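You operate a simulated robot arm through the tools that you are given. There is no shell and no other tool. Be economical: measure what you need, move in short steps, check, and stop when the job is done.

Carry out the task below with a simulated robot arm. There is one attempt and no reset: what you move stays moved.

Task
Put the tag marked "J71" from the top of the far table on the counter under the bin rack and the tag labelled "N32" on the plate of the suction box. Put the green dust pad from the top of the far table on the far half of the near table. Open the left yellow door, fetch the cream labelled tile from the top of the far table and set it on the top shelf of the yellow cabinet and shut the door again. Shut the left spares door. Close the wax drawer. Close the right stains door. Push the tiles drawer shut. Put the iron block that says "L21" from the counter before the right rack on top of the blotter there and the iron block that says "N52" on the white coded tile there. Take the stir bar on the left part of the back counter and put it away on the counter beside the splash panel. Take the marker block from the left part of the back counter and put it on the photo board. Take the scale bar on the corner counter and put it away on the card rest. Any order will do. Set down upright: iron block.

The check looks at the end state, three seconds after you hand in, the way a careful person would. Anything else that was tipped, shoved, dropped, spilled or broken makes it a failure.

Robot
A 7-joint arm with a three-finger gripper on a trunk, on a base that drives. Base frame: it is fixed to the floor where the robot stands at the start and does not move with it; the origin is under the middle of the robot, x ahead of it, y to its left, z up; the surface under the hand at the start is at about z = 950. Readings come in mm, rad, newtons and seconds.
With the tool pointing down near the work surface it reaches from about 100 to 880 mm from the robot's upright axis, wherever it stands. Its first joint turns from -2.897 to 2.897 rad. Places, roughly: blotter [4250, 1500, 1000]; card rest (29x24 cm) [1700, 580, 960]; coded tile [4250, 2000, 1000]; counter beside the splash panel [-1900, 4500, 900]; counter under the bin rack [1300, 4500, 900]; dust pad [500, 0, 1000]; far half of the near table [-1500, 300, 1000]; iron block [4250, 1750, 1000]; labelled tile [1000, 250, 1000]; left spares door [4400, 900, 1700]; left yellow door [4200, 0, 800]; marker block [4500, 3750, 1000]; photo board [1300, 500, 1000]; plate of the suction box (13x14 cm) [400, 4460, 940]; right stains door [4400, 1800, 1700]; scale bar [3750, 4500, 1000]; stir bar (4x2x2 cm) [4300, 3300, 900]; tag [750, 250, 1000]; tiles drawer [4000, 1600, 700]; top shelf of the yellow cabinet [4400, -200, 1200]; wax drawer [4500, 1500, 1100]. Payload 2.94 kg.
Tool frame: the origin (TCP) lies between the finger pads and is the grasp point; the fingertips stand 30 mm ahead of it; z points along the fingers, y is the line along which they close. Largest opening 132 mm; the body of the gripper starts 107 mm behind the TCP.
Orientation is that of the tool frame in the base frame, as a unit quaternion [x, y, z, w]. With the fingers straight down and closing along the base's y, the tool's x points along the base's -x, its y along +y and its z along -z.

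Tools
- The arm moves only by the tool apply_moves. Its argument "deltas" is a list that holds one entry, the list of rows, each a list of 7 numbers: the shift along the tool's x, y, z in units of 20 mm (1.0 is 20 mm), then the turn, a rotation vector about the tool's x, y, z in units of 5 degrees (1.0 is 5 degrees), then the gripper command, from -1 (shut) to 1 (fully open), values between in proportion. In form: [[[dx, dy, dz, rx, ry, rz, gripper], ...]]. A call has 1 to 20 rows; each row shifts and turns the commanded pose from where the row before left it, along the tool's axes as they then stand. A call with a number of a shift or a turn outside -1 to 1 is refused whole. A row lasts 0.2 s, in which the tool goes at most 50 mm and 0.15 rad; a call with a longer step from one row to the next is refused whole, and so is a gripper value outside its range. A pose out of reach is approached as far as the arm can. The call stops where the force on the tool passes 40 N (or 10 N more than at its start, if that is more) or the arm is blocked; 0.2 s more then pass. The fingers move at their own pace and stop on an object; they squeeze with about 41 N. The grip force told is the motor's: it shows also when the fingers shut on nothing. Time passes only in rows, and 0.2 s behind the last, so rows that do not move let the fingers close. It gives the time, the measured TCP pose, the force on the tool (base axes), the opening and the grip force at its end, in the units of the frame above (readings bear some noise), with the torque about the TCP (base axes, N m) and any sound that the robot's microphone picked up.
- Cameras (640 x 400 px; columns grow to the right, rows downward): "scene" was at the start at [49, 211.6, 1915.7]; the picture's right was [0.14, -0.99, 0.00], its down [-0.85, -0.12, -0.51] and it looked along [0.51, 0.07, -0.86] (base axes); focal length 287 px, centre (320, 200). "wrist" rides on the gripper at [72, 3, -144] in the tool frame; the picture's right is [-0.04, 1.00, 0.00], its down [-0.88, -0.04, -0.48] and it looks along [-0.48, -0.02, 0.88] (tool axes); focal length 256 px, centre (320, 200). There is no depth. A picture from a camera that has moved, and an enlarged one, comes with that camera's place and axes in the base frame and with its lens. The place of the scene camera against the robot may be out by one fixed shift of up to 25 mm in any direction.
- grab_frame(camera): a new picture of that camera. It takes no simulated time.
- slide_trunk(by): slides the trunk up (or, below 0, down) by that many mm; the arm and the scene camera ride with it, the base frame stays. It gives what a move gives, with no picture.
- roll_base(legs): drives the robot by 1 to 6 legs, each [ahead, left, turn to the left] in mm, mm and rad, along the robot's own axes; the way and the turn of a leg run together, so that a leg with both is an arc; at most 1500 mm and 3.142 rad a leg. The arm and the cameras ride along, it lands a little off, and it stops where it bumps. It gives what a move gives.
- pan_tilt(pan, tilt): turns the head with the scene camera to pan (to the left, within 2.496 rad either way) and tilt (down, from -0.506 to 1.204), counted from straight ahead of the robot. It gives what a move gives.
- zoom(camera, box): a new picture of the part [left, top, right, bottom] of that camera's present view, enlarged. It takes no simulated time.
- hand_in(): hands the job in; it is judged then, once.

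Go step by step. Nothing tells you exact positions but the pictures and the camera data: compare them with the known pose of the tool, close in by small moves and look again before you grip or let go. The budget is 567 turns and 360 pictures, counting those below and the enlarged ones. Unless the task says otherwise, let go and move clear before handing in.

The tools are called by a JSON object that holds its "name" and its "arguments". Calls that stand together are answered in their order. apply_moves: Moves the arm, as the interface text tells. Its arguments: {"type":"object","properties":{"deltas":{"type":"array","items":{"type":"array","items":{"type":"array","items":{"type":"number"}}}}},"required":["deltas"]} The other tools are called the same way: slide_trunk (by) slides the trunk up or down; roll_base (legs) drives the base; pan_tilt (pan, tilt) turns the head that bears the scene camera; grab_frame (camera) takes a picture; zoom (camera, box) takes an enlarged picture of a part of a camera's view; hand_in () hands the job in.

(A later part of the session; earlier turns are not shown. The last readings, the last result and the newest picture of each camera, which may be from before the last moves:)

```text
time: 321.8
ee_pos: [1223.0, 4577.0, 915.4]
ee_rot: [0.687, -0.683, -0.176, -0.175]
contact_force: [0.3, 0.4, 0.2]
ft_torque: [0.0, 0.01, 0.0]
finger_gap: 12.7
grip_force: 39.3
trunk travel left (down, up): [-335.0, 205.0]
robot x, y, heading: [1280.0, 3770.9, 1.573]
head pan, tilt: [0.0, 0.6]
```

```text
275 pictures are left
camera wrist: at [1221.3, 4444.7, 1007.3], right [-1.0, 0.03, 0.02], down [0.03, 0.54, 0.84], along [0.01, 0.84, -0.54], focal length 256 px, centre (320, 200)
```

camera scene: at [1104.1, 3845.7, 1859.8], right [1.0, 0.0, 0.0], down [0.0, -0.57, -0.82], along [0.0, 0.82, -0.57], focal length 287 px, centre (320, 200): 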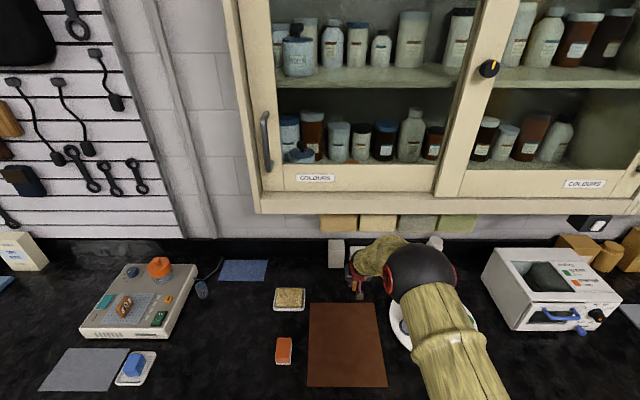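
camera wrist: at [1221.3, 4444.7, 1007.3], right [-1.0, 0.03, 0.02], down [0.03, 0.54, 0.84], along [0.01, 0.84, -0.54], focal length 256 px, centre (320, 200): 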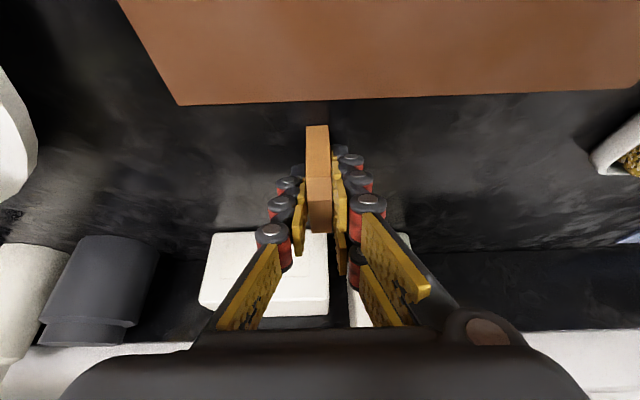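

{"name": "apply_moves", "arguments": {"deltas": [[[0.04, 0, 0.08, 0, 0, 0, -1], [0, 0, 0, 0, 0, 0, -1]]]}}

{"name": "apply_moves", "arguments": {"deltas": [[[0.04, 0, 0.08, 0, 0, 0, -1], [0, 0, 0, 0, 0, 0, -1]]]}}

{"name": "apply_moves", "arguments": {"deltas": [[[0.04, 0, 0.08, 0, 0, 0, -1], [0, 0, 0, 0, 0, 0, -1]]]}}

{"name": "apply_moves", "arguments": {"deltas": [[[0.04, 0, 0.08, 0, 0, 0, -1], [0, 0, 0, 0, 0, 0, -1]]]}}

```text
time: 322.4
ee_pos: [1224.0, 4578.0, 915.3]
ee_rot: [0.687, -0.683, -0.177, -0.175]
contact_force: [1.6, -1.9, 5.5]
ft_torque: [-0.08, 0.06, 0.04]
finger_gap: 12.7
grip_force: 39.7
trunk travel left (down, up): [-335.0, 205.0]
robot x, y, heading: [1281.2, 3774.9, 1.574]
head pan, tilt: [0.0, 0.6]
```

```text
time: 323.0
ee_pos: [1223.4, 4576.8, 914.3]
ee_rot: [0.688, -0.682, -0.178, -0.175]
contact_force: [2.1, -2.6, 16.2]
ft_torque: [-0.21, 0.09, 0.07]
finger_gap: 12.8
grip_force: 39.0
trunk travel left (down, up): [-335.0, 205.0]
robot x, y, heading: [1280.2, 3772.9, 1.571]
head pan, tilt: [0.0, 0.6]
```

```text
time: 323.6
ee_pos: [1223.1, 4578.2, 914.6]
ee_rot: [0.687, -0.682, -0.178, -0.175]
contact_force: [4.5, -7.2, 29.8]
ft_torque: [-0.42, 0.17, 0.09]
finger_gap: 12.6
grip_force: 39.1
trunk travel left (down, up): [-335.0, 205.0]
robot x, y, heading: [1286.8, 3776.5, 1.579]
head pan, tilt: [0.0, 0.6]
```

```text
time: 324.1
ee_pos: [1223.4, 4579.7, 915.0]
ee_rot: [0.686, -0.682, -0.18, -0.177]
contact_force: [0.4, -0.4, 11.0]
ft_torque: [-0.06, 0.12, -0.07]
finger_gap: 12.7
grip_force: 38.9
trunk travel left (down, up): [-335.0, 205.0]
robot x, y, heading: [1284.0, 3773.4, 1.573]
head pan, tilt: [0.0, 0.6]
stopped in row 2: the force on the tool passed its limit at 42 N (the readings are from after the stop); the commanded pose is now the measured one
```

Seated (counter ≈ 880). Release and withdraw.

{"name": "apply_moves", "arguments": {"deltas": [[[0, 0, 0, 0, 0, 0, -1], [0, 0, 0, 0, 0, 0, -0.7], [0, 0, 0, 0, 0, 0, -0.4], [0, 0, 0, 0, 0, 0, -0.4], [0, 0, 0, 0, 0, 0, -0.4]]]}}

{"name": "grab_frame", "arguments": {"camera": "wrist"}}

```text
time: 325.3
ee_pos: [1223.2, 4579.6, 912.3]
ee_rot: [0.687, -0.682, -0.179, -0.175]
contact_force: [-1.1, 6.8, 11.6]
ft_torque: [0.09, 0.23, -0.08]
finger_gap: 43.5
grip_force: 1.5
trunk travel left (down, up): [-335.0, 205.0]
robot x, y, heading: [1283.7, 3775.4, 1.574]
head pan, tilt: [0.0, 0.6]
```

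```text
274 pictures are left
camera wrist: at [1220.6, 4446.7, 1003.4], right [-1.0, 0.03, 0.02], down [0.04, 0.54, 0.84], along [0.01, 0.84, -0.54], focal length 256 px, centre (320, 200)
```

wrist: 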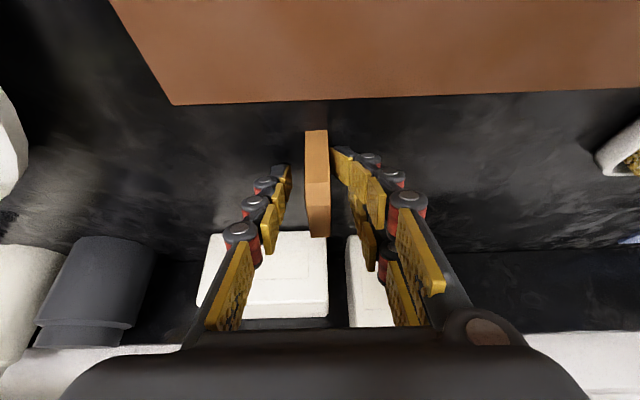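

{"name": "apply_moves", "arguments": {"deltas": [[[-0.05, 0.15, -0.1, 0, 0, 0, -0.1], [-0.05, 0.1, -0.1, 0, 0, 0, -0.1], [-0.2, 0, -0.4, 0, 0, 0, -0.1], [-0.4, 0, -0.8, 0, 0, 0, -0.1], [-0.4, 0, -0.8, 0, 0, 0, -0.1], [0, 0, -1, 0, 0, 0, -0.1]]]}}

{"name": "grab_frame", "arguments": {"camera": "wrist"}}

```text
time: 326.7
ee_pos: [1219.6, 4567.3, 980.3]
ee_rot: [0.687, -0.682, -0.178, -0.176]
contact_force: [-1.3, -0.5, -0.1]
ft_torque: [0.05, 0.0, 0.01]
finger_gap: 59.2
grip_force: 0.0
trunk travel left (down, up): [-335.0, 205.0]
robot x, y, heading: [1282.0, 3777.0, 1.573]
head pan, tilt: [0.0, 0.6]
```

```text
273 pictures are left
camera wrist: at [1216.5, 4434.9, 1070.1], right [-1.0, 0.03, 0.02], down [0.04, 0.54, 0.84], along [0.01, 0.84, -0.54], focal length 256 px, centre (320, 200)
```

wrist: 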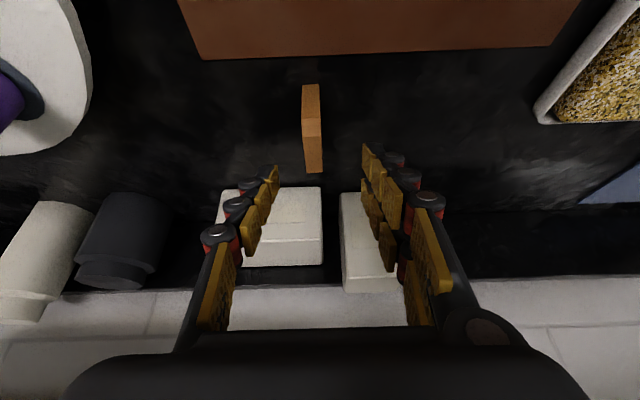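

J71 stands on the counter under the bins. Withdraw from under the cabinet.

{"name": "apply_moves", "arguments": {"deltas": [[[0.97, 0, -0.82, 0, 0, 0, 0], [0.97, 0, -0.82, 0, 0, 0, 0], [0.97, 0, -0.82, 0, 0, 0, 0], [0.97, 0, -0.82, 0, 0, 0, 0], [0.97, 0, -0.82, 0, 0, 0, 0], [0.97, 0, -0.82, 0, 0, 0, 0], [0.97, 0, -0.82, 0, 0, 0, 0], [0.97, 0, -0.82, 0, 0, 0, 0], [0.8, 0, -0.9, 0, 1, 0, 0], [0.8, 0, -0.9, 0, 1, 0, 0], [0.8, 0, -0.9, 0, 1, 0, 0], [0.5, 0, -1, 0, 1, 0, 0], [0.5, 0, -1, 0, 1, 0, 0], [0.5, 0, -1, 0, 0.8, 0, 0], [0.5, 0, -1, 0, 0, 0, 0]]]}}

{"name": "grab_frame", "arguments": {"camera": "scene"}}

```text
time: 329.9
ee_pos: [1220.6, 4252.8, 1123.0]
ee_rot: [0.709, -0.705, 0.001, 0.001]
contact_force: [0.1, 0.8, 0.1]
ft_torque: [0.04, 0.0, 0.0]
finger_gap: 66.1
grip_force: 0.1
trunk travel left (down, up): [-335.0, 205.0]
robot x, y, heading: [1287.1, 3777.5, 1.58]
head pan, tilt: [0.0, 0.6]
```

```text
272 pictures are left
camera scene: at [1104.3, 3843.8, 1859.9], right [1.0, 0.0, 0.0], down [0.0, -0.56, -0.83], along [0.0, 0.83, -0.56], focal length 287 px, centre (320, 200)
```

scene: 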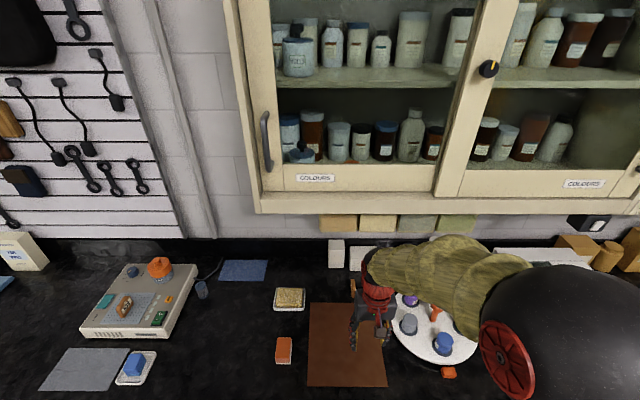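

Both tags done. Next the scale bar on the corner counter: back off and strafe right along the counter.

{"name": "roll_base", "arguments": {"legs": [[-250, 0, 0], [0, -1500, 0], [0, -600, 0]]}}

{"name": "slide_trunk", "arguments": {"by": 200}}

{"name": "pan_tilt", "arguments": {"pan": -0.4, "tilt": 0.5}}

{"name": "grab_frame", "arguments": {"camera": "scene"}}

```text
time: 341.8
ee_pos: [3348.7, 3956.8, 1122.8]
ee_rot: [-0.696, 0.719, 0.001, -0.001]
contact_force: [0.5, 0.8, -0.4]
ft_torque: [0.03, 0.04, -0.01]
finger_gap: 66.3
grip_force: 0.0
trunk travel left (down, up): [-335.0, 205.0]
robot x, y, heading: [3392.1, 3474.2, 1.535]
head pan, tilt: [0.0, 0.6]
```

```text
time: 344.0
ee_pos: [3348.8, 3956.6, 1321.7]
ee_rot: [-0.696, 0.718, 0.0, -0.001]
contact_force: [1.0, -0.7, -0.1]
ft_torque: [-0.04, -0.02, 0.01]
finger_gap: 66.1
grip_force: 0.1
trunk travel left (down, up): [-535.0, 5.0]
robot x, y, heading: [3388.1, 3475.6, 1.536]
head pan, tilt: [0.0, 0.6]
```

```text
time: 344.8
ee_pos: [3347.8, 3956.4, 1323.2]
ee_rot: [-0.696, 0.718, 0.001, 0.0]
contact_force: [-0.4, 0.0, -0.4]
ft_torque: [-0.01, -0.03, 0.0]
finger_gap: 65.8
grip_force: 0.1
trunk travel left (down, up): [-535.0, 5.0]
robot x, y, heading: [3391.1, 3471.1, 1.538]
head pan, tilt: [-0.4, 0.499]
```

```text
271 pictures are left
camera scene: at [3251.2, 3547.2, 2068.9], right [0.91, -0.42, 0.0], down [-0.2, -0.43, -0.88], along [0.37, 0.8, -0.48], focal length 287 px, centre (320, 200)
```

scene: 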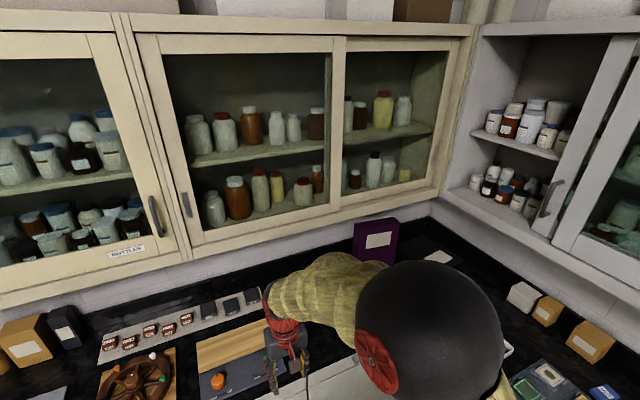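

{"name": "apply_moves", "arguments": {"deltas": [[[0, -1, 0, 0, 0, 0, 1], [0, -1, 0, 0, 0, 0, 1], [0, -1, 0, 0, 0, 0, 1], [0, -1, 0, 0, 0, 0, 1], [0, -1, 0, 0, 0, 0, 1], [0, -1, 0, 0, 0, 0, 1], [0, -1, 0, 0, 0, 0, 1], [0, -1, 0, 0, 0, 0, 1], [0, -1, 0, 0, 0, 0, 1], [0, -1, 0, 0, 0, 0, 1], [0, -1, 0, 0, 0, 0, 1], [0, -1, 0, 0, 0, 0, 1], [0, -1, 0, 0, 0, 0, 1], [0, -1, 0, 0, 0, 0, 1]]]}}

{"name": "grab_frame", "arguments": {"camera": "wrist"}}

```text
time: 347.8
ee_pos: [3629.5, 3948.7, 1321.3]
ee_rot: [-0.696, 0.718, 0.0, -0.001]
contact_force: [0.3, 0.0, -0.3]
ft_torque: [0.01, 0.01, -0.02]
finger_gap: 132.0
grip_force: 0.0
trunk travel left (down, up): [-535.0, 5.0]
robot x, y, heading: [3392.2, 3476.0, 1.533]
head pan, tilt: [-0.4, 0.499]
```

```text
270 pictures are left
camera wrist: at [3623.8, 3877.4, 1466.8], right [-1.0, 0.07, 0.0], down [0.07, 0.88, 0.47], along [0.03, 0.47, -0.88], focal length 256 px, centre (320, 200)
```

wrist: 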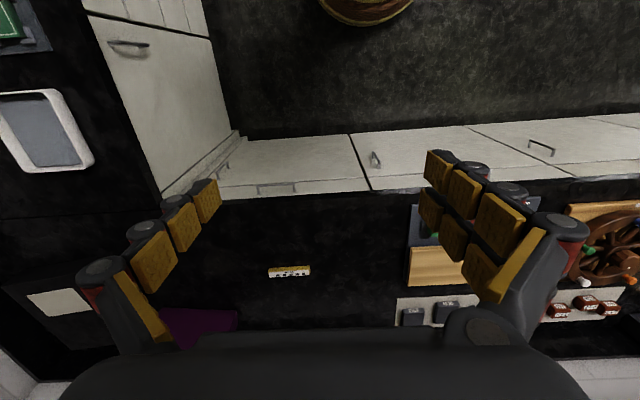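

{"name": "zoom", "arguments": {"camera": "wrist", "box": [249, 246, 329, 296]}}

```text
8.00 times, centred on (289, 271) of wrist
camera zoom: at [3623.8, 3877.4, 1466.8], right [-1.0, 0.07, 0.0], down [0.07, 0.88, 0.47], along [0.03, 0.47, -0.88], focal length 2048 px, centre (568, -368)
```

zoom: 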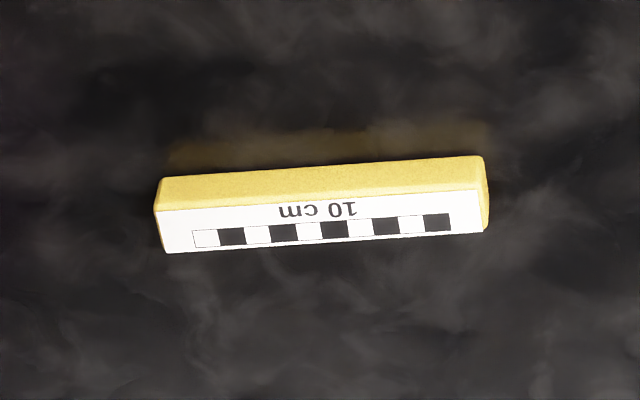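

The scale bar lies along x at about (3756,4425), 12 cm long. I'll drive closer and turn the hand to close across it (along y).

{"name": "roll_base", "arguments": {"legs": [[290, -200, 0.03]]}}

{"name": "apply_moves", "arguments": {"deltas": [[[0, 0, 0, 0, 0, 1, 1], [0, 0, 0, 0, 0, 1, 1], [0, 0, 0, 0, 0, 1, 1], [0, 0, 0, 0, 0, 1, 1], [0, 0, 0, 0, 0, 1, 1], [0, 0, 0, 0, 0, 1, 1], [0, 0, 0, 0, 0, 1, 1], [0, 0, 0, 0, 0, 1, 1], [0, 0, 0, 0, 0, 1, 1], [0, 0, 0, 0, 0, 1, 1], [0, 0, 0, 0, 0, 1, 1], [0, 0, 0, 0, 0, 1, 1], [0, 0, 0, 0, 0, 1, 1], [0, 0, 0, 0, 0, 1, 1], [0, 0, 0, 0, 0, 1, 1], [0, 0, 0, 0, 0, 1, 1], [0, 0, 0, 0, 0, 1, 1], [0, 0, 0, 0, 0, 1, 1]]]}}

{"name": "grab_frame", "arguments": {"camera": "wrist"}}

```text
time: 350.1
ee_pos: [3822.7, 4244.8, 1322.5]
ee_rot: [0.708, -0.706, 0.0, 0.001]
contact_force: [0.7, 1.2, -0.8]
ft_torque: [-0.06, 0.05, 0.01]
finger_gap: 131.9
grip_force: 0.0
trunk travel left (down, up): [-535.0, 5.0]
robot x, y, heading: [3600.1, 3762.7, 1.567]
head pan, tilt: [-0.4, 0.499]
```

```text
time: 353.9
ee_pos: [3821.5, 4243.8, 1322.5]
ee_rot: [0.0, 1.0, 0.0, -0.001]
contact_force: [-0.3, 0.3, -0.1]
ft_torque: [0.02, 0.0, -0.01]
finger_gap: 132.4
grip_force: 0.0
trunk travel left (down, up): [-535.0, 5.0]
robot x, y, heading: [3598.2, 3760.0, 1.571]
head pan, tilt: [-0.4, 0.499]
```

```text
268 pictures are left
camera wrist: at [3749.3, 4246.8, 1466.9], right [0.04, 1.0, 0.0], down [0.88, -0.04, 0.47], along [0.47, -0.02, -0.88], focal length 256 px, centre (320, 200)
```

wrist: 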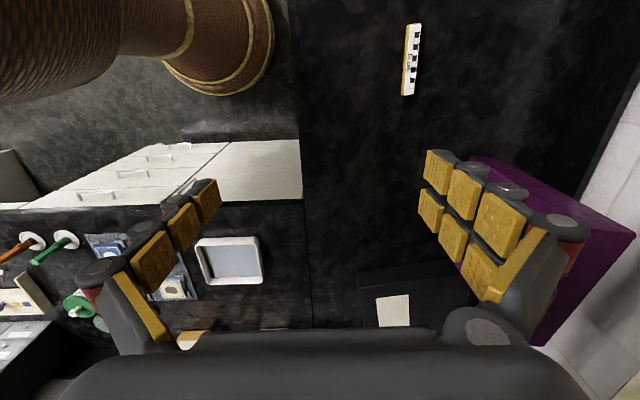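

{"name": "apply_moves", "arguments": {"deltas": [[[0.9, 0.3, 1, 0, 0, 0, 0.2], [0.9, 0.3, 1, 0, 0, 0, 0.2], [0.9, 0.3, 1, 0, 0, 0, 0.2], [0.9, 0.3, 1, 0, 0, 0, 0.2], [0, 0.3, 1, 0, 0, 0, 0.2], [0, 0, 1, 0, 0, 0, 0.2], [0, 0, 1, 0, 0, 0, 0.2], [0, 0, 1, 0, 0, 0, 0.2], [0, 0, 1, 0, 0, 0, 0.2], [0, 0, 1, 0, 0, 0, 0.2], [0, 0, 1, 0, 0, 0, 0.2], [0, 0, 1, 0, 0, 0, 0.2], [0, 0, 1, 0, 0, 0, 0.2], [0, 0, 1, 0, 0, 0, 0.2]]]}}

{"name": "apply_moves", "arguments": {"deltas": [[[0, 0.8, 0, 0, 0, 0, 0.2], [0, 0.8, 0, 0, 0, 0, 0.2], [0, 0.8, 0, 0, 0, 0, 0.2], [0, 0.8, 0, 0, 0, 0, 0.2], [0, 0.8, 0, 0, 0, 0, 0.2], [0, 0.8, 0, 0, 0, 0, 0.2], [0, 0.8, 0, 0, 0, 0, 0.2], [0, 0.8, 0, 0, 0, 0, 0.2], [0, 0.8, 0, 0, 0, 0, 0.2]]]}}

{"name": "grab_frame", "arguments": {"camera": "wrist"}}

```text
time: 356.9
ee_pos: [3747.9, 4274.6, 1042.4]
ee_rot: [0.0, 1.0, -0.001, -0.001]
contact_force: [0.7, -0.2, 0.1]
ft_torque: [-0.04, -0.02, 0.01]
finger_gap: 79.1
grip_force: 0.0
trunk travel left (down, up): [-535.0, 5.0]
robot x, y, heading: [3598.9, 3761.0, 1.569]
head pan, tilt: [-0.4, 0.499]
```

```text
time: 358.9
ee_pos: [3749.1, 4419.3, 1043.1]
ee_rot: [0.0, 1.0, 0.0, -0.001]
contact_force: [-0.3, 0.3, -0.4]
ft_torque: [-0.03, -0.03, -0.02]
finger_gap: 79.3
grip_force: 0.0
trunk travel left (down, up): [-535.0, 5.0]
robot x, y, heading: [3601.0, 3762.4, 1.567]
head pan, tilt: [-0.4, 0.499]
```

```text
267 pictures are left
camera wrist: at [3677.3, 4422.2, 1186.7], right [0.04, 1.0, 0.0], down [0.88, -0.04, 0.47], along [0.47, -0.02, -0.88], focal length 256 px, centre (320, 200)
```

wrist: 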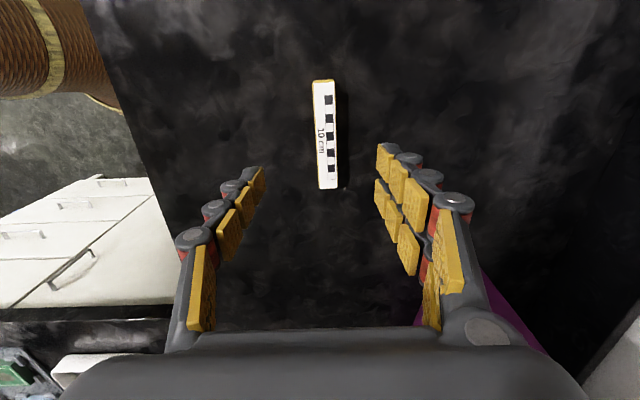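

{"name": "apply_moves", "arguments": {"deltas": [[[0.1, 0.3, 1, 0, 0, 0, 0], [0, 0, 1, 0, 0, 0, -0.2], [0, 0, 1, 0, 0, 0, -0.2], [0, 0, 1, 0, 0, 0, -0.2], [0, 0, 1, 0, 0, 0, -0.2], [0, 0, 1, 0, 0, 0, -0.2], [0, 0, 0.3, 0, 0, 0, -0.2], [0, 0, 0, 0, 0, 0, -0.2]]]}}

{"name": "grab_frame", "arguments": {"camera": "wrist"}}

```text
time: 360.7
ee_pos: [3747.1, 4423.3, 915.5]
ee_rot: [-0.001, 1.0, 0.0, -0.001]
contact_force: [-0.1, 0.6, -1.4]
ft_torque: [0.0, -0.03, 0.01]
finger_gap: 53.0
grip_force: 0.1
trunk travel left (down, up): [-535.0, 5.0]
robot x, y, heading: [3601.4, 3763.2, 1.569]
head pan, tilt: [-0.4, 0.499]
```

```text
266 pictures are left
camera wrist: at [3674.9, 4426.5, 1060.2], right [0.04, 1.0, 0.0], down [0.88, -0.04, 0.47], along [0.47, -0.02, -0.88], focal length 256 px, centre (320, 200)
```

wrist: 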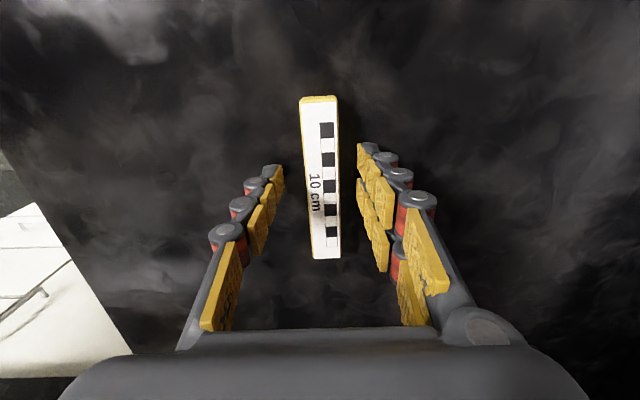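

{"name": "apply_moves", "arguments": {"deltas": [[[0, 0, 0.1, 0, 0, 0, -0.2], [0, 0, 0, 0, 0, 0, -1], [0, 0, 0, 0, 0, 0, -1], [0, 0, 0, 0, 0, 0, -1], [0, 0, 0, 0, 0, 0, -1], [0, 0, 0, 0, 0, 0, -1]]]}}

{"name": "apply_moves", "arguments": {"deltas": [[[0, 0, -0.5, 0, 0, 0, -1], [0, 0, -1, 0, 0, 0, -1], [0, 0, -1, 0, 0, 0, -1], [0, 0, -1, 0, 0, 0, -1], [0, 0, -1, 0, 0, 0, -1], [0, -1, 0, 0, 0, 0, -1], [0, -1, 0, 0, 0, 0, -1], [0, -1, 0, 0, 0, 0, -1], [0, -1, 0, 0, 0, 0, -1], [0, -1, 0, 0, 0, 0, -1], [0, -1, 0, 0, 0, 0, -1], [0, -1, 0, 0, 0, 0, -1], [0, -1, 0, 0, 0, 0, -1], [0, -1, -1, 0, 0, 0, -1], [0, -1, -1, 0, 0, 0, -1], [0, 0, -1, 0, 0, 0, -1], [0, 0, -1, 0, 0, 0, -1], [0, 0, -1, 0, 0, 0, -1], [0, 0, -1, 0, 0, 0, -1], [0, 0, -1, 0, 0, 0, -1]]]}}

{"name": "grab_frame", "arguments": {"camera": "wrist"}}

```text
time: 362.1
ee_pos: [3746.5, 4423.7, 914.3]
ee_rot: [-0.001, 1.0, 0.0, -0.001]
contact_force: [1.0, 0.0, 0.2]
ft_torque: [0.03, -0.03, 0.02]
finger_gap: 23.1
grip_force: 41.3
trunk travel left (down, up): [-535.0, 5.0]
robot x, y, heading: [3600.7, 3762.7, 1.567]
head pan, tilt: [-0.4, 0.499]
```

```text
time: 366.3
ee_pos: [3747.3, 4221.4, 1144.9]
ee_rot: [-0.001, 1.0, -0.001, 0.0]
contact_force: [-0.1, -0.5, -0.8]
ft_torque: [0.0, 0.01, -0.01]
finger_gap: 23.2
grip_force: 40.9
trunk travel left (down, up): [-535.0, 5.0]
robot x, y, heading: [3602.0, 3762.1, 1.569]
head pan, tilt: [-0.4, 0.499]
```

```text
265 pictures are left
camera wrist: at [3674.3, 4224.7, 1288.3], right [0.04, 1.0, 0.0], down [0.88, -0.04, 0.47], along [0.47, -0.02, -0.88], focal length 256 px, centre (320, 200)
```

wrist: 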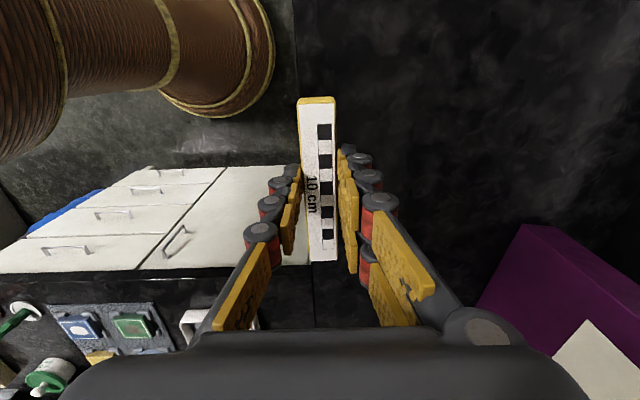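

Scale bar held. Raise, back off, turn and drive to the far end of the far table (robot at about (2500,520), facing −x).

{"name": "apply_moves", "arguments": {"deltas": [[[0, 0, -1, 0, 0, 0, -1], [0, 0, -1, 0, 0, 0, -1], [0, 0, -1, 0, 0, 0, -1], [0, 0, -1, 0, 0, 0, -1], [0, 0, -1, 0, 0, 0, -1], [0, 0, -1, 0, 0, 0, -1]]]}}

{"name": "roll_base", "arguments": {"legs": [[-350, 0, 0], [0, 0, 1.572], [1080, 0, 0]]}}

{"name": "roll_base", "arguments": {"legs": [[0, 1450, 0]]}}

```text
time: 367.7
ee_pos: [3747.8, 4223.6, 1263.5]
ee_rot: [-0.001, 1.0, 0.0, -0.001]
contact_force: [0.1, 0.0, -0.3]
ft_torque: [0.03, -0.01, 0.02]
finger_gap: 22.9
grip_force: 40.8
trunk travel left (down, up): [-535.0, 5.0]
robot x, y, heading: [3601.0, 3760.1, 1.57]
head pan, tilt: [-0.4, 0.499]
```

```text
time: 379.1
ee_pos: [2047.8, 3537.7, 1263.7]
ee_rot: [0.712, -0.702, 0.001, 0.0]
contact_force: [0.2, 0.6, -1.2]
ft_torque: [-0.02, -0.03, 0.02]
finger_gap: 23.2
grip_force: 41.6
trunk travel left (down, up): [-535.0, 5.0]
robot x, y, heading: [2512.2, 3398.4, -3.13]
head pan, tilt: [-0.4, 0.499]
```

```text
time: 386.3
ee_pos: [2073.4, 2072.7, 1262.9]
ee_rot: [0.719, -0.695, 0.001, 0.001]
contact_force: [-0.1, 0.1, -0.2]
ft_torque: [0.01, 0.01, 0.0]
finger_gap: 23.0
grip_force: 41.3
trunk travel left (down, up): [-535.0, 5.0]
robot x, y, heading: [2543.3, 1940.6, -3.108]
head pan, tilt: [-0.4, 0.499]
```

{"name": "roll_base", "arguments": {"legs": [[0, 1400, -0.033]]}}

{"name": "pan_tilt", "arguments": {"pan": 0.0, "tilt": 0.7}}

{"name": "grab_frame", "arguments": {"camera": "scene"}}

{"name": "grab_frame", "arguments": {"camera": "wrist"}}

```text
time: 393.1
ee_pos: [2092.8, 716.1, 1262.6]
ee_rot: [-0.707, 0.708, 0.0, 0.0]
contact_force: [-1.1, 0.2, -1.1]
ft_torque: [0.0, 0.01, -0.01]
finger_gap: 23.1
grip_force: 41.4
trunk travel left (down, up): [-535.0, 5.0]
robot x, y, heading: [2555.8, 568.5, 3.131]
head pan, tilt: [-0.4, 0.499]
```

```text
time: 394.0
ee_pos: [2093.9, 718.1, 1263.8]
ee_rot: [0.707, -0.707, 0.001, 0.001]
contact_force: [-0.8, 0.2, -0.3]
ft_torque: [-0.03, -0.02, 0.0]
finger_gap: 23.0
grip_force: 40.9
trunk travel left (down, up): [-535.0, 5.0]
robot x, y, heading: [2557.2, 567.6, 3.139]
head pan, tilt: [0.0, 0.7]
```

```text
264 pictures are left
camera scene: at [2509.5, 391.2, 2051.2], right [0.01, 1.0, 0.0], down [0.64, 0.0, -0.77], along [-0.77, 0.01, -0.64], focal length 287 px, centre (320, 200)
```

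scene: 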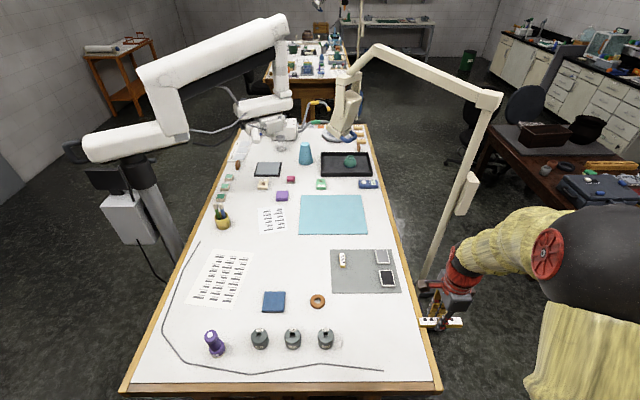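

```text
263 pictures are left
camera wrist: at [2090.3, 644.8, 1407.3], right [-1.0, 0.05, 0.0], down [0.04, 0.88, 0.47], along [0.02, 0.47, -0.88], focal length 256 px, centre (320, 200)
```

wrist: 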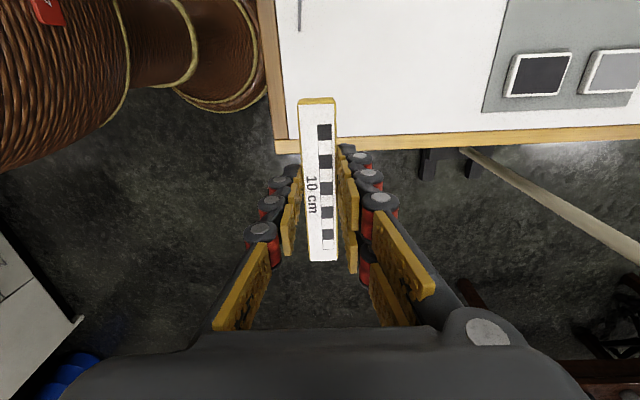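

From here I see the grey mat (card rest) on the near-right of the table, holding two small trays and a little dice-like card. Zoom in.

{"name": "zoom", "arguments": {"camera": "scene", "box": [310, 230, 420, 310]}}

{"name": "zoom", "arguments": {"camera": "scene", "box": [190, 80, 400, 240]}}

```text
5.00 times, centred on (365, 270) of scene
camera zoom: at [2509.5, 391.2, 2051.2], right [0.01, 1.0, 0.0], down [0.64, 0.0, -0.77], along [-0.77, 0.01, -0.64], focal length 1437 px, centre (95, -150)
```

zoom: 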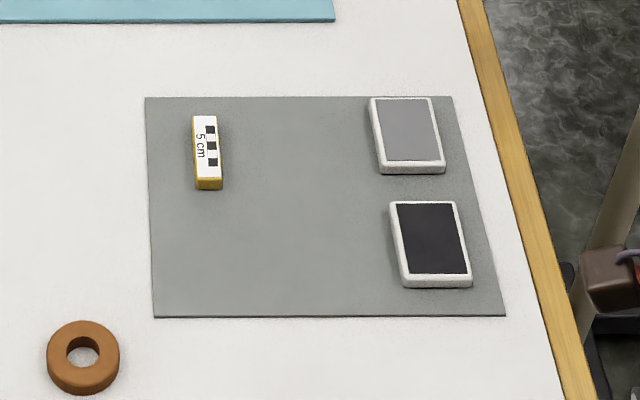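

```text
2.50 times, centred on (295, 160) of scene
camera zoom: at [2509.5, 391.2, 2051.2], right [0.01, 1.0, 0.0], down [0.64, 0.0, -0.77], along [-0.77, 0.01, -0.64], focal length 718 px, centre (382, 300)
```

zoom: 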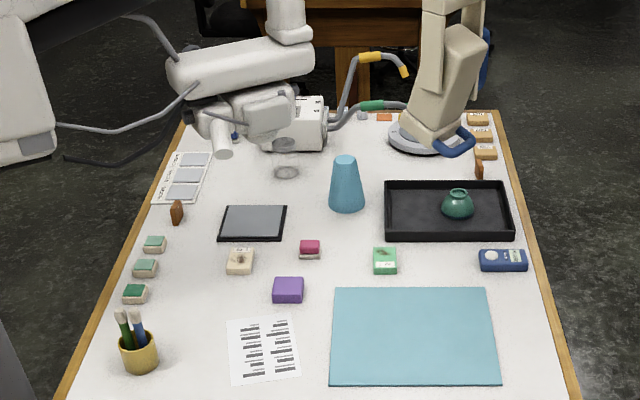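

The mat is the card rest and has free room around (1735,560). Move slightly closer and bring the bar over it.

{"name": "roll_base", "arguments": {"legs": [[60, 0, 0]]}}

{"name": "apply_moves", "arguments": {"deltas": [[[0.5, 1, 0, 0, 0, 0, -1], [0.5, 1, 0, 0, 0, 0, -1], [0.5, 1, 0, 0, 0, 0, -1], [0.5, 1, 0, 0, 0, 0, -1], [0.5, 1, 0, 0, 0, 0, -1], [0.5, 1, 0, 0, 0, 0, -1], [0.5, 1, 0, 0, 0, 0, -1], [0.5, 1, 0, 0, 0, 0, -1], [0.5, 1, 0, 0, 0, 0, -1], [0.5, 1, 0, 0, 0, 0, -1], [0.5, 1, 0, 0, 0, 0, -1], [0.5, 1, 0, 0, 0, 0, -1], [0.5, 1, 0, 0, 0, 0, -1], [0.5, 1, 0, 0, 0, 0, -1], [0.5, 1, 0, 0, 0, 0, -1]]]}}

{"name": "grab_frame", "arguments": {"camera": "wrist"}}

```text
time: 395.0
ee_pos: [2031.6, 717.9, 1263.1]
ee_rot: [-0.706, 0.708, -0.002, 0.001]
contact_force: [-0.4, -0.1, -0.4]
ft_torque: [-0.01, -0.11, 0.02]
finger_gap: 23.2
grip_force: 40.7
trunk travel left (down, up): [-535.0, 5.0]
robot x, y, heading: [2496.3, 572.1, 3.135]
head pan, tilt: [0.0, 0.7]
```

```text
time: 398.2
ee_pos: [1735.3, 565.0, 1263.3]
ee_rot: [-0.706, 0.708, -0.003, 0.001]
contact_force: [-0.9, 0.0, -0.9]
ft_torque: [0.03, -0.05, 0.0]
finger_gap: 22.9
grip_force: 41.1
trunk travel left (down, up): [-535.0, 5.0]
robot x, y, heading: [2496.0, 565.9, 3.136]
head pan, tilt: [0.0, 0.7]
```

```text
260 pictures are left
camera wrist: at [1730.8, 493.2, 1406.6], right [-1.0, 0.05, 0.0], down [0.04, 0.88, 0.47], along [0.02, 0.47, -0.88], focal length 256 px, centre (320, 200)
```

wrist: 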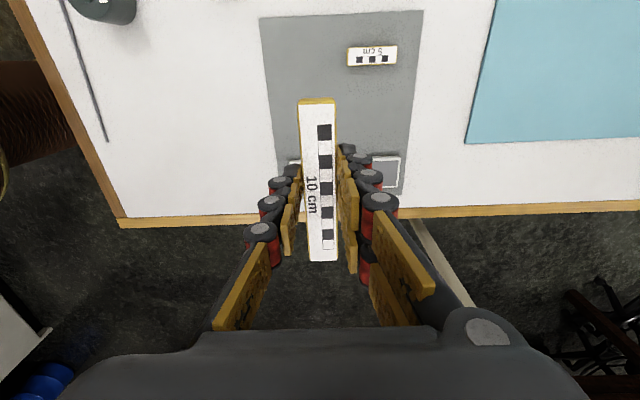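

{"name": "apply_moves", "arguments": {"deltas": [[[0.6, -0.25, 0, 0, 0, 0, -1], [0.6, -0.25, 0, 0, 0, 0, -1], [0, 0, 1, 0, 0, 0, -1], [0, 0, 1, 0, 0, 0, -1], [0, 0, 1, 0, 0, 0, -1], [0, 0, 1, 0, 0, 0, -1], [0, 0, 1, 0, 0, 0, -1], [0, 0, 1, 0, 0, 0, -1], [0, 0, 1, 0, 0, 0, -1], [0, 0, 1, 0, 0, 0, -1], [0, 0, 1, 0, 0, 0, -1], [0, 0, 1, 0, 0, 0, -1], [0, 0, 1, 0, 0, 0, -1], [0, 0, 1, 0, 0, 0, -1], [0, 0, 0.9, 0, 0, 0, -1], [0, 0, 0, 0, 0, 0, -1]]]}}

{"name": "grab_frame", "arguments": {"camera": "wrist"}}

```text
time: 401.6
ee_pos: [1745.0, 543.2, 1005.4]
ee_rot: [-0.707, 0.708, -0.001, -0.001]
contact_force: [0.5, 0.3, -0.2]
ft_torque: [-0.03, -0.03, -0.02]
finger_gap: 23.1
grip_force: 41.1
trunk travel left (down, up): [-535.0, 5.0]
robot x, y, heading: [2494.1, 566.8, 3.132]
head pan, tilt: [0.0, 0.7]
```

```text
259 pictures are left
camera wrist: at [1740.9, 470.0, 1149.3], right [-1.0, 0.05, 0.0], down [0.04, 0.88, 0.47], along [0.02, 0.47, -0.88], focal length 256 px, centre (320, 200)
```

wrist: 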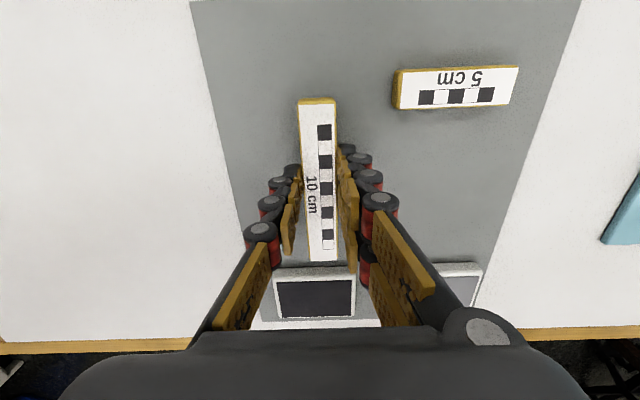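

{"name": "apply_moves", "arguments": {"deltas": [[[0, 0, 0.4, 0, 0, 0, -1], [0, 0, 0.2, 0, 0, 0, -1], [0, 0, 0, 0, 0, 0, -1]]]}}

{"name": "apply_moves", "arguments": {"deltas": [[[0, 0, 0.1, 0, 0, 0, -1], [0, 0, 0, 0, 0, 0, -1]]]}}

{"name": "apply_moves", "arguments": {"deltas": [[[0, 0, 0.1, 0, 0, 0, -1], [0, 0, 0, 0, 0, 0, -1]]]}}

{"name": "apply_moves", "arguments": {"deltas": [[[0, 0, 0.1, 0, 0, 0, -1], [0, 0, 0, 0, 0, 0, -1]]]}}

```text
time: 402.4
ee_pos: [1743.9, 543.0, 991.9]
ee_rot: [-0.707, 0.707, -0.001, 0.0]
contact_force: [-0.2, 0.4, 0.0]
ft_torque: [-0.06, 0.01, -0.01]
finger_gap: 23.1
grip_force: 40.4
trunk travel left (down, up): [-535.0, 5.0]
robot x, y, heading: [2491.4, 572.6, 3.136]
head pan, tilt: [0.0, 0.7]
```

```text
time: 403.0
ee_pos: [1744.9, 542.4, 992.2]
ee_rot: [-0.706, 0.708, 0.0, 0.0]
contact_force: [-0.2, 0.1, -1.0]
ft_torque: [-0.01, 0.02, 0.01]
finger_gap: 23.0
grip_force: 41.2
trunk travel left (down, up): [-535.0, 5.0]
robot x, y, heading: [2494.4, 569.3, 3.135]
head pan, tilt: [0.0, 0.7]
```

```text
time: 403.6
ee_pos: [1744.4, 543.5, 990.7]
ee_rot: [-0.706, 0.708, -0.001, -0.001]
contact_force: [-0.1, -0.7, -1.0]
ft_torque: [-0.02, 0.01, 0.03]
finger_gap: 23.3
grip_force: 40.7
trunk travel left (down, up): [-535.0, 5.0]
robot x, y, heading: [2494.1, 567.3, 3.141]
head pan, tilt: [0.0, 0.7]
```

```text
time: 404.2
ee_pos: [1743.6, 542.9, 989.2]
ee_rot: [-0.706, 0.708, 0.001, 0.0]
contact_force: [1.3, 1.8, 8.8]
ft_torque: [0.38, -0.03, -0.03]
finger_gap: 23.2
grip_force: 41.0
trunk travel left (down, up): [-535.0, 5.0]
robot x, y, heading: [2495.0, 568.1, 3.138]
head pan, tilt: [0.0, 0.7]
```

Contact with the mat. Press 1 mm more, release and rise.

{"name": "apply_moves", "arguments": {"deltas": [[[0, 0, 0.04, 0, 0, 0, -1], [0, 0, 0, 0, 0, 0, -0.5], [0, 0, 0, 0, 0, 0, -0.2], [0, 0, 0, 0, 0, 0, -0.2], [0, 0, -0.3, 0, 0, 0, -0.2], [0, 0, -1, 0, 0, 0, -0.2], [0, 0, -1, 0, 0, 0, -0.2], [0, 0, -1, 0, 0, 0, -0.2], [0, 0, -1, 0, 0, 0, -0.2], [0, 0, -1, 0, 0, 0, -0.2], [0, 0, -1, 0, 0, 0, -0.2], [0, 0, -1, 0, 0, 0, -0.2], [0, 0, -1, 0, 0, 0, -0.2], [0, 0, -1, 0, 0, 0, -0.2], [0, 0, -1, 0, 0, 0, -0.2], [0, 0, -1, 0, 0, 0, -0.2], [0, 0, -1, 0, 0, 0, -0.2], [0, 0, -1, 0, 0, 0, -0.2]]]}}

{"name": "grab_frame", "arguments": {"camera": "wrist"}}

```text
time: 408.0
ee_pos: [1745.3, 542.5, 1254.6]
ee_rot: [-0.707, 0.708, -0.001, 0.0]
contact_force: [1.0, -0.1, 0.4]
ft_torque: [0.03, 0.02, 0.01]
finger_gap: 52.6
grip_force: 0.0
trunk travel left (down, up): [-535.0, 5.0]
robot x, y, heading: [2493.6, 569.9, 3.134]
head pan, tilt: [0.0, 0.7]
```

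```text
258 pictures are left
camera wrist: at [1741.5, 470.0, 1398.1], right [-1.0, 0.05, 0.0], down [0.04, 0.88, 0.47], along [0.02, 0.47, -0.88], focal length 256 px, centre (320, 200)
```

wrist: 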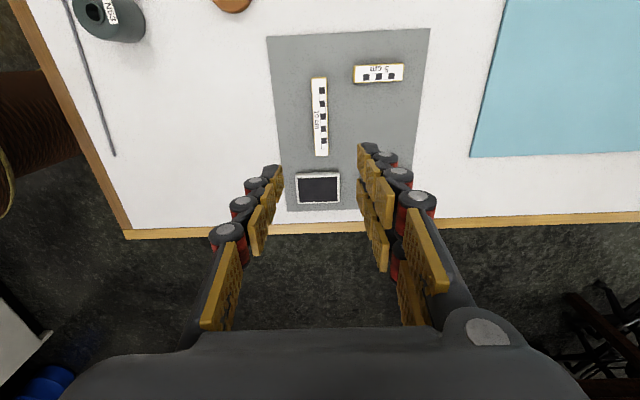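

Scale bar placed on the card rest. Now to the back wall: retract, turn around and look at the cabinets.

{"name": "apply_moves", "arguments": {"deltas": [[[0, -1, 0, 0, 0, 0, 0], [0, -1, 0, 0, 0, 0, 0], [0, -1, 0, 0, 0, 0, 0], [0, -1, 0, 0, 0, 0, 0], [0, -1, 0, 0, 0, 0, 0], [0, -1, 0, 0, 0, 0, 0], [0, -1, 0, 0, 0, 0, 0], [0, -1, 0, 0, 0, 0, 0], [0, -1, 0, 0, 0, 0, 0], [0, -1, 0, 0, 0, 0, 0], [0, -1, 0, 0, 0, 0, 0], [0, -1, 0, 0, 0, 0, 0], [0, -1, 0, 0, 0, 0, 0], [0, -1, 0, 0, 0, 0, 0], [0, -1, 0, 0, 0, 0, 0]]]}}

{"name": "roll_base", "arguments": {"legs": [[-250, 0, 0], [0, 0, 3.14]]}}

{"name": "pan_tilt", "arguments": {"pan": 0.5, "tilt": 0.3}}

{"name": "grab_frame", "arguments": {"camera": "scene"}}

{"name": "pan_tilt", "arguments": {"pan": -0.4, "tilt": 0.3}}

{"name": "grab_frame", "arguments": {"camera": "scene"}}

```text
time: 411.2
ee_pos: [2045.8, 542.6, 1253.0]
ee_rot: [-0.706, 0.708, -0.001, 0.0]
contact_force: [0.6, -0.7, 0.1]
ft_torque: [-0.02, 0.05, 0.01]
finger_gap: 65.9
grip_force: 0.0
trunk travel left (down, up): [-535.0, 5.0]
robot x, y, heading: [2491.9, 569.2, 3.139]
head pan, tilt: [0.0, 0.7]
```

```text
time: 420.4
ee_pos: [3201.3, 602.3, 1252.0]
ee_rot: [0.702, 0.712, 0.0, 0.0]
contact_force: [-0.2, 1.2, 0.7]
ft_torque: [-0.01, 0.02, 0.0]
finger_gap: 66.0
grip_force: 0.1
trunk travel left (down, up): [-535.0, 5.0]
robot x, y, heading: [2746.8, 567.3, 0.013]
head pan, tilt: [0.0, 0.7]
```

```text
time: 421.3
ee_pos: [3202.0, 601.0, 1252.2]
ee_rot: [0.701, 0.713, 0.001, -0.001]
contact_force: [-0.1, 0.0, 0.4]
ft_torque: [-0.03, 0.0, 0.05]
finger_gap: 65.8
grip_force: 0.1
trunk travel left (down, up): [-535.0, 5.0]
robot x, y, heading: [2750.3, 565.8, 0.017]
head pan, tilt: [0.499, 0.3]
```

```text
257 pictures are left
camera scene: at [2811.4, 814.8, 2087.2], right [0.49, -0.87, 0.0], down [-0.26, -0.15, -0.95], along [0.83, 0.47, -0.3], focal length 287 px, centre (320, 200)
```

scene: 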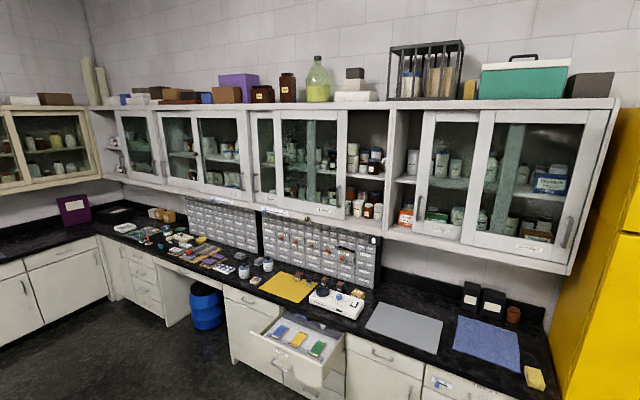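

```text
time: 422.5
ee_pos: [3201.6, 601.9, 1252.0]
ee_rot: [0.701, 0.713, 0.001, -0.001]
contact_force: [-0.2, -0.3, 0.1]
ft_torque: [-0.01, 0.0, -0.02]
finger_gap: 66.3
grip_force: 0.1
trunk travel left (down, up): [-535.0, 5.0]
robot x, y, heading: [2750.7, 568.3, 0.01]
head pan, tilt: [-0.4, 0.3]
```

```text
256 pictures are left
camera scene: at [2816.5, 734.0, 2087.3], right [-0.38, -0.93, 0.0], down [-0.27, 0.11, -0.96], along [0.88, -0.36, -0.3], focal length 287 px, centre (320, 200)
```

scene: 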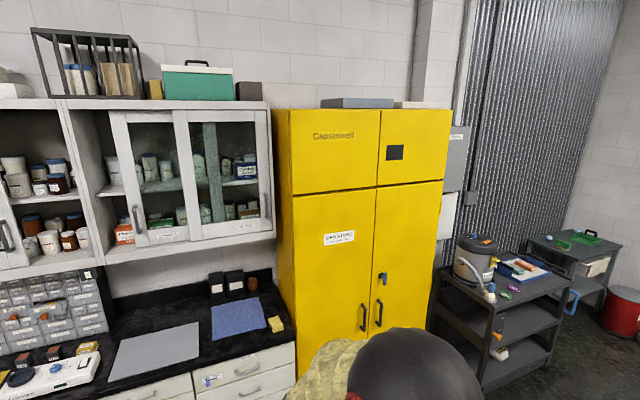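

The upper cabinets have sliding doors. I'll zoom to read labels and drawers.

{"name": "zoom", "arguments": {"camera": "scene", "box": [90, 90, 290, 270]}}

{"name": "pan_tilt", "arguments": {"pan": 0.5, "tilt": 0.3}}

{"name": "zoom", "arguments": {"camera": "scene", "box": [240, 100, 400, 230]}}

{"name": "zoom", "arguments": {"camera": "scene", "box": [220, 230, 560, 400]}}

```text
2.22 times, centred on (190, 180) of scene
camera zoom: at [2816.5, 734.0, 2087.3], right [-0.38, -0.93, 0.0], down [-0.27, 0.11, -0.96], along [0.88, -0.36, -0.3], focal length 638 px, centre (609, 244)
```

zoom: 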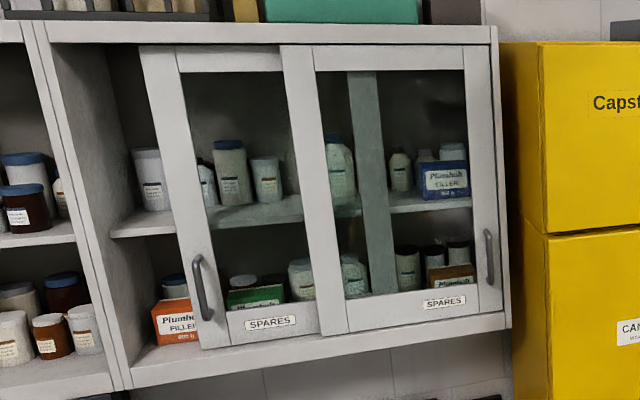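

```text
time: 423.7
ee_pos: [3202.0, 601.0, 1252.8]
ee_rot: [0.701, 0.713, 0.001, -0.001]
contact_force: [0.1, 0.5, -0.1]
ft_torque: [-0.02, 0.0, -0.03]
finger_gap: 66.1
grip_force: 0.0
trunk travel left (down, up): [-535.0, 5.0]
robot x, y, heading: [2749.8, 571.1, 0.013]
head pan, tilt: [0.499, 0.3]
```

```text
3.08 times, centred on (320, 165) of scene
camera zoom: at [2811.4, 814.8, 2087.3], right [0.49, -0.87, 0.0], down [-0.26, -0.14, -0.96], along [0.83, 0.47, -0.3], focal length 884 px, centre (320, 308)
```

zoom: 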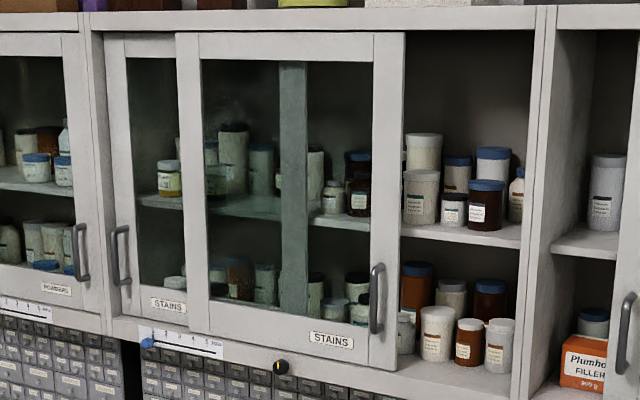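

```text
1.88 times, centred on (390, 315) of scene
camera zoom: at [2811.4, 814.8, 2087.3], right [0.49, -0.87, 0.0], down [-0.26, -0.14, -0.96], along [0.83, 0.47, -0.3], focal length 541 px, centre (188, -16)
```

zoom: 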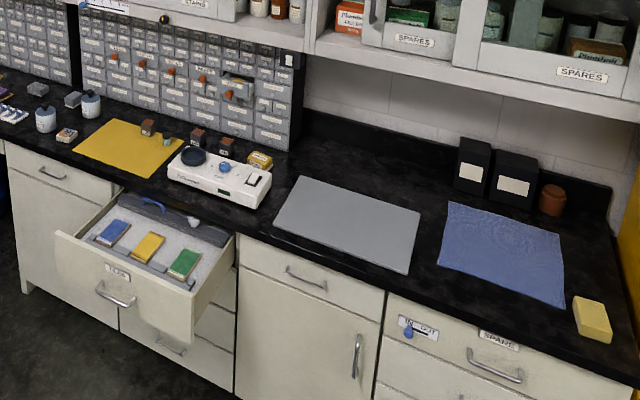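

Left spares door must slide toward +y (handle ≈ (4330,1060,1580)), right stains door toward −y; the tiles drawer is open on the base unit; the wax drawer is in the small bin rack. I'll turn the hand to point forward horizontally.

{"name": "apply_moves", "arguments": {"deltas": [[[0, 1, -1, 0, 0, -1, -1], [0, 1, -1, 0, 0, -1, -1], [0, 1, -1, 0, 0, -1, -1], [0, 1, -1, 0, 0, -1, -1], [0, 1, -1, 0, 0, -1, -1], [0, 0, -1, 0, 0, -1, -1], [0, 0, -1, 0, 0, -1, -1], [0, 0, -1, 0, 0, -1, -1], [0, 0, -1, 0, 0, -1, -1], [0, 0, -1, 0, 0, -1, -1], [0, 0, 0, 0, 0, -1, -1], [0, 0, 0, 0, 0, -1, -1], [0, 0, 0, 0, 0, -1, -1], [0, 0, 0, 0, 0, -1, -1], [0, 0, 0, 0, 0, -1, -1], [0, 0, 0, 0, 0, -1, -1], [0, 0, 0, 0, 0, -1, -1], [0, 0, 0, 0, 0, -1, -1]]]}}

{"name": "apply_moves", "arguments": {"deltas": [[[0, 0, 0, 0, -1, 0, -1], [0, 0, 0, 0, -1, 0, -1], [0, 0, 0, 0, -1, 0, -1], [0, 0, 0, 0, -1, 0, -1], [0, 0, 0, 0, -1, 0, -1], [0, 0, 0, 0, -1, 0, -1], [0, 0, 0, 0, -1, 0, -1], [0, 0, 0, 0, -1, 0, -1], [0, 0, 0, 0, -1, 0, -1], [0, 0, 0, 0, -1, 0, -1], [0, 0, 0, 0, -1, 0, -1], [0, 0, 0, 0, -1, 0, -1], [0, 0, 0, 0, -1, 0, -1], [0, 0, 0, 0, -1, 0, -1], [0, 0, 0, 0, -1, 0, -1], [0, 0, 0, 0, -1, 0, -1], [0, 0, 0, 0, -1, 0, -1], [0, 0, 0, 0, -1, 0, -1]]]}}

{"name": "grab_frame", "arguments": {"camera": "wrist"}}

```text
time: 427.5
ee_pos: [3299.5, 621.7, 1453.0]
ee_rot: [-0.01, 1.0, 0.0, -0.001]
contact_force: [-0.3, -0.8, 0.4]
ft_torque: [0.03, -0.01, 0.0]
finger_gap: 0.0
grip_force: 28.8
trunk travel left (down, up): [-535.0, 5.0]
robot x, y, heading: [2751.5, 565.5, 0.011]
head pan, tilt: [0.499, 0.3]
```

```text
time: 431.3
ee_pos: [3299.6, 608.9, 1448.4]
ee_rot: [0.001, 0.736, -0.012, 0.677]
contact_force: [0.3, 0.5, -0.5]
ft_torque: [0.02, -0.02, 0.01]
finger_gap: 0.0
grip_force: 28.7
out of reach, approached as far as the arm can: row 13, 14
trunk travel left (down, up): [-535.0, 5.0]
robot x, y, heading: [2753.8, 567.5, 0.015]
head pan, tilt: [0.499, 0.3]
```

```text
252 pictures are left
camera wrist: at [3149.5, 613.5, 1389.9], right [0.02, 1.0, 0.03], down [-0.4, -0.02, 0.92], along [0.92, -0.03, 0.4], focal length 256 px, centre (320, 200)
```

wrist: 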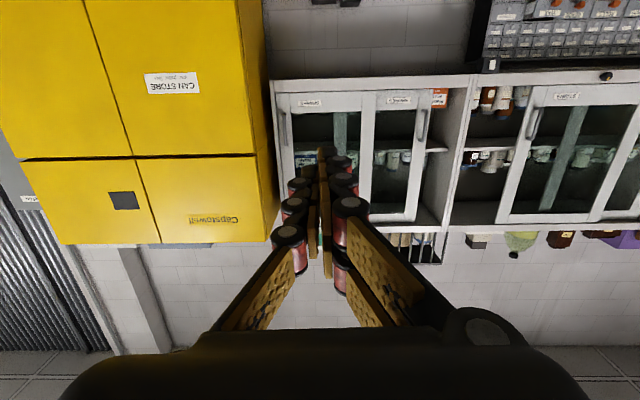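

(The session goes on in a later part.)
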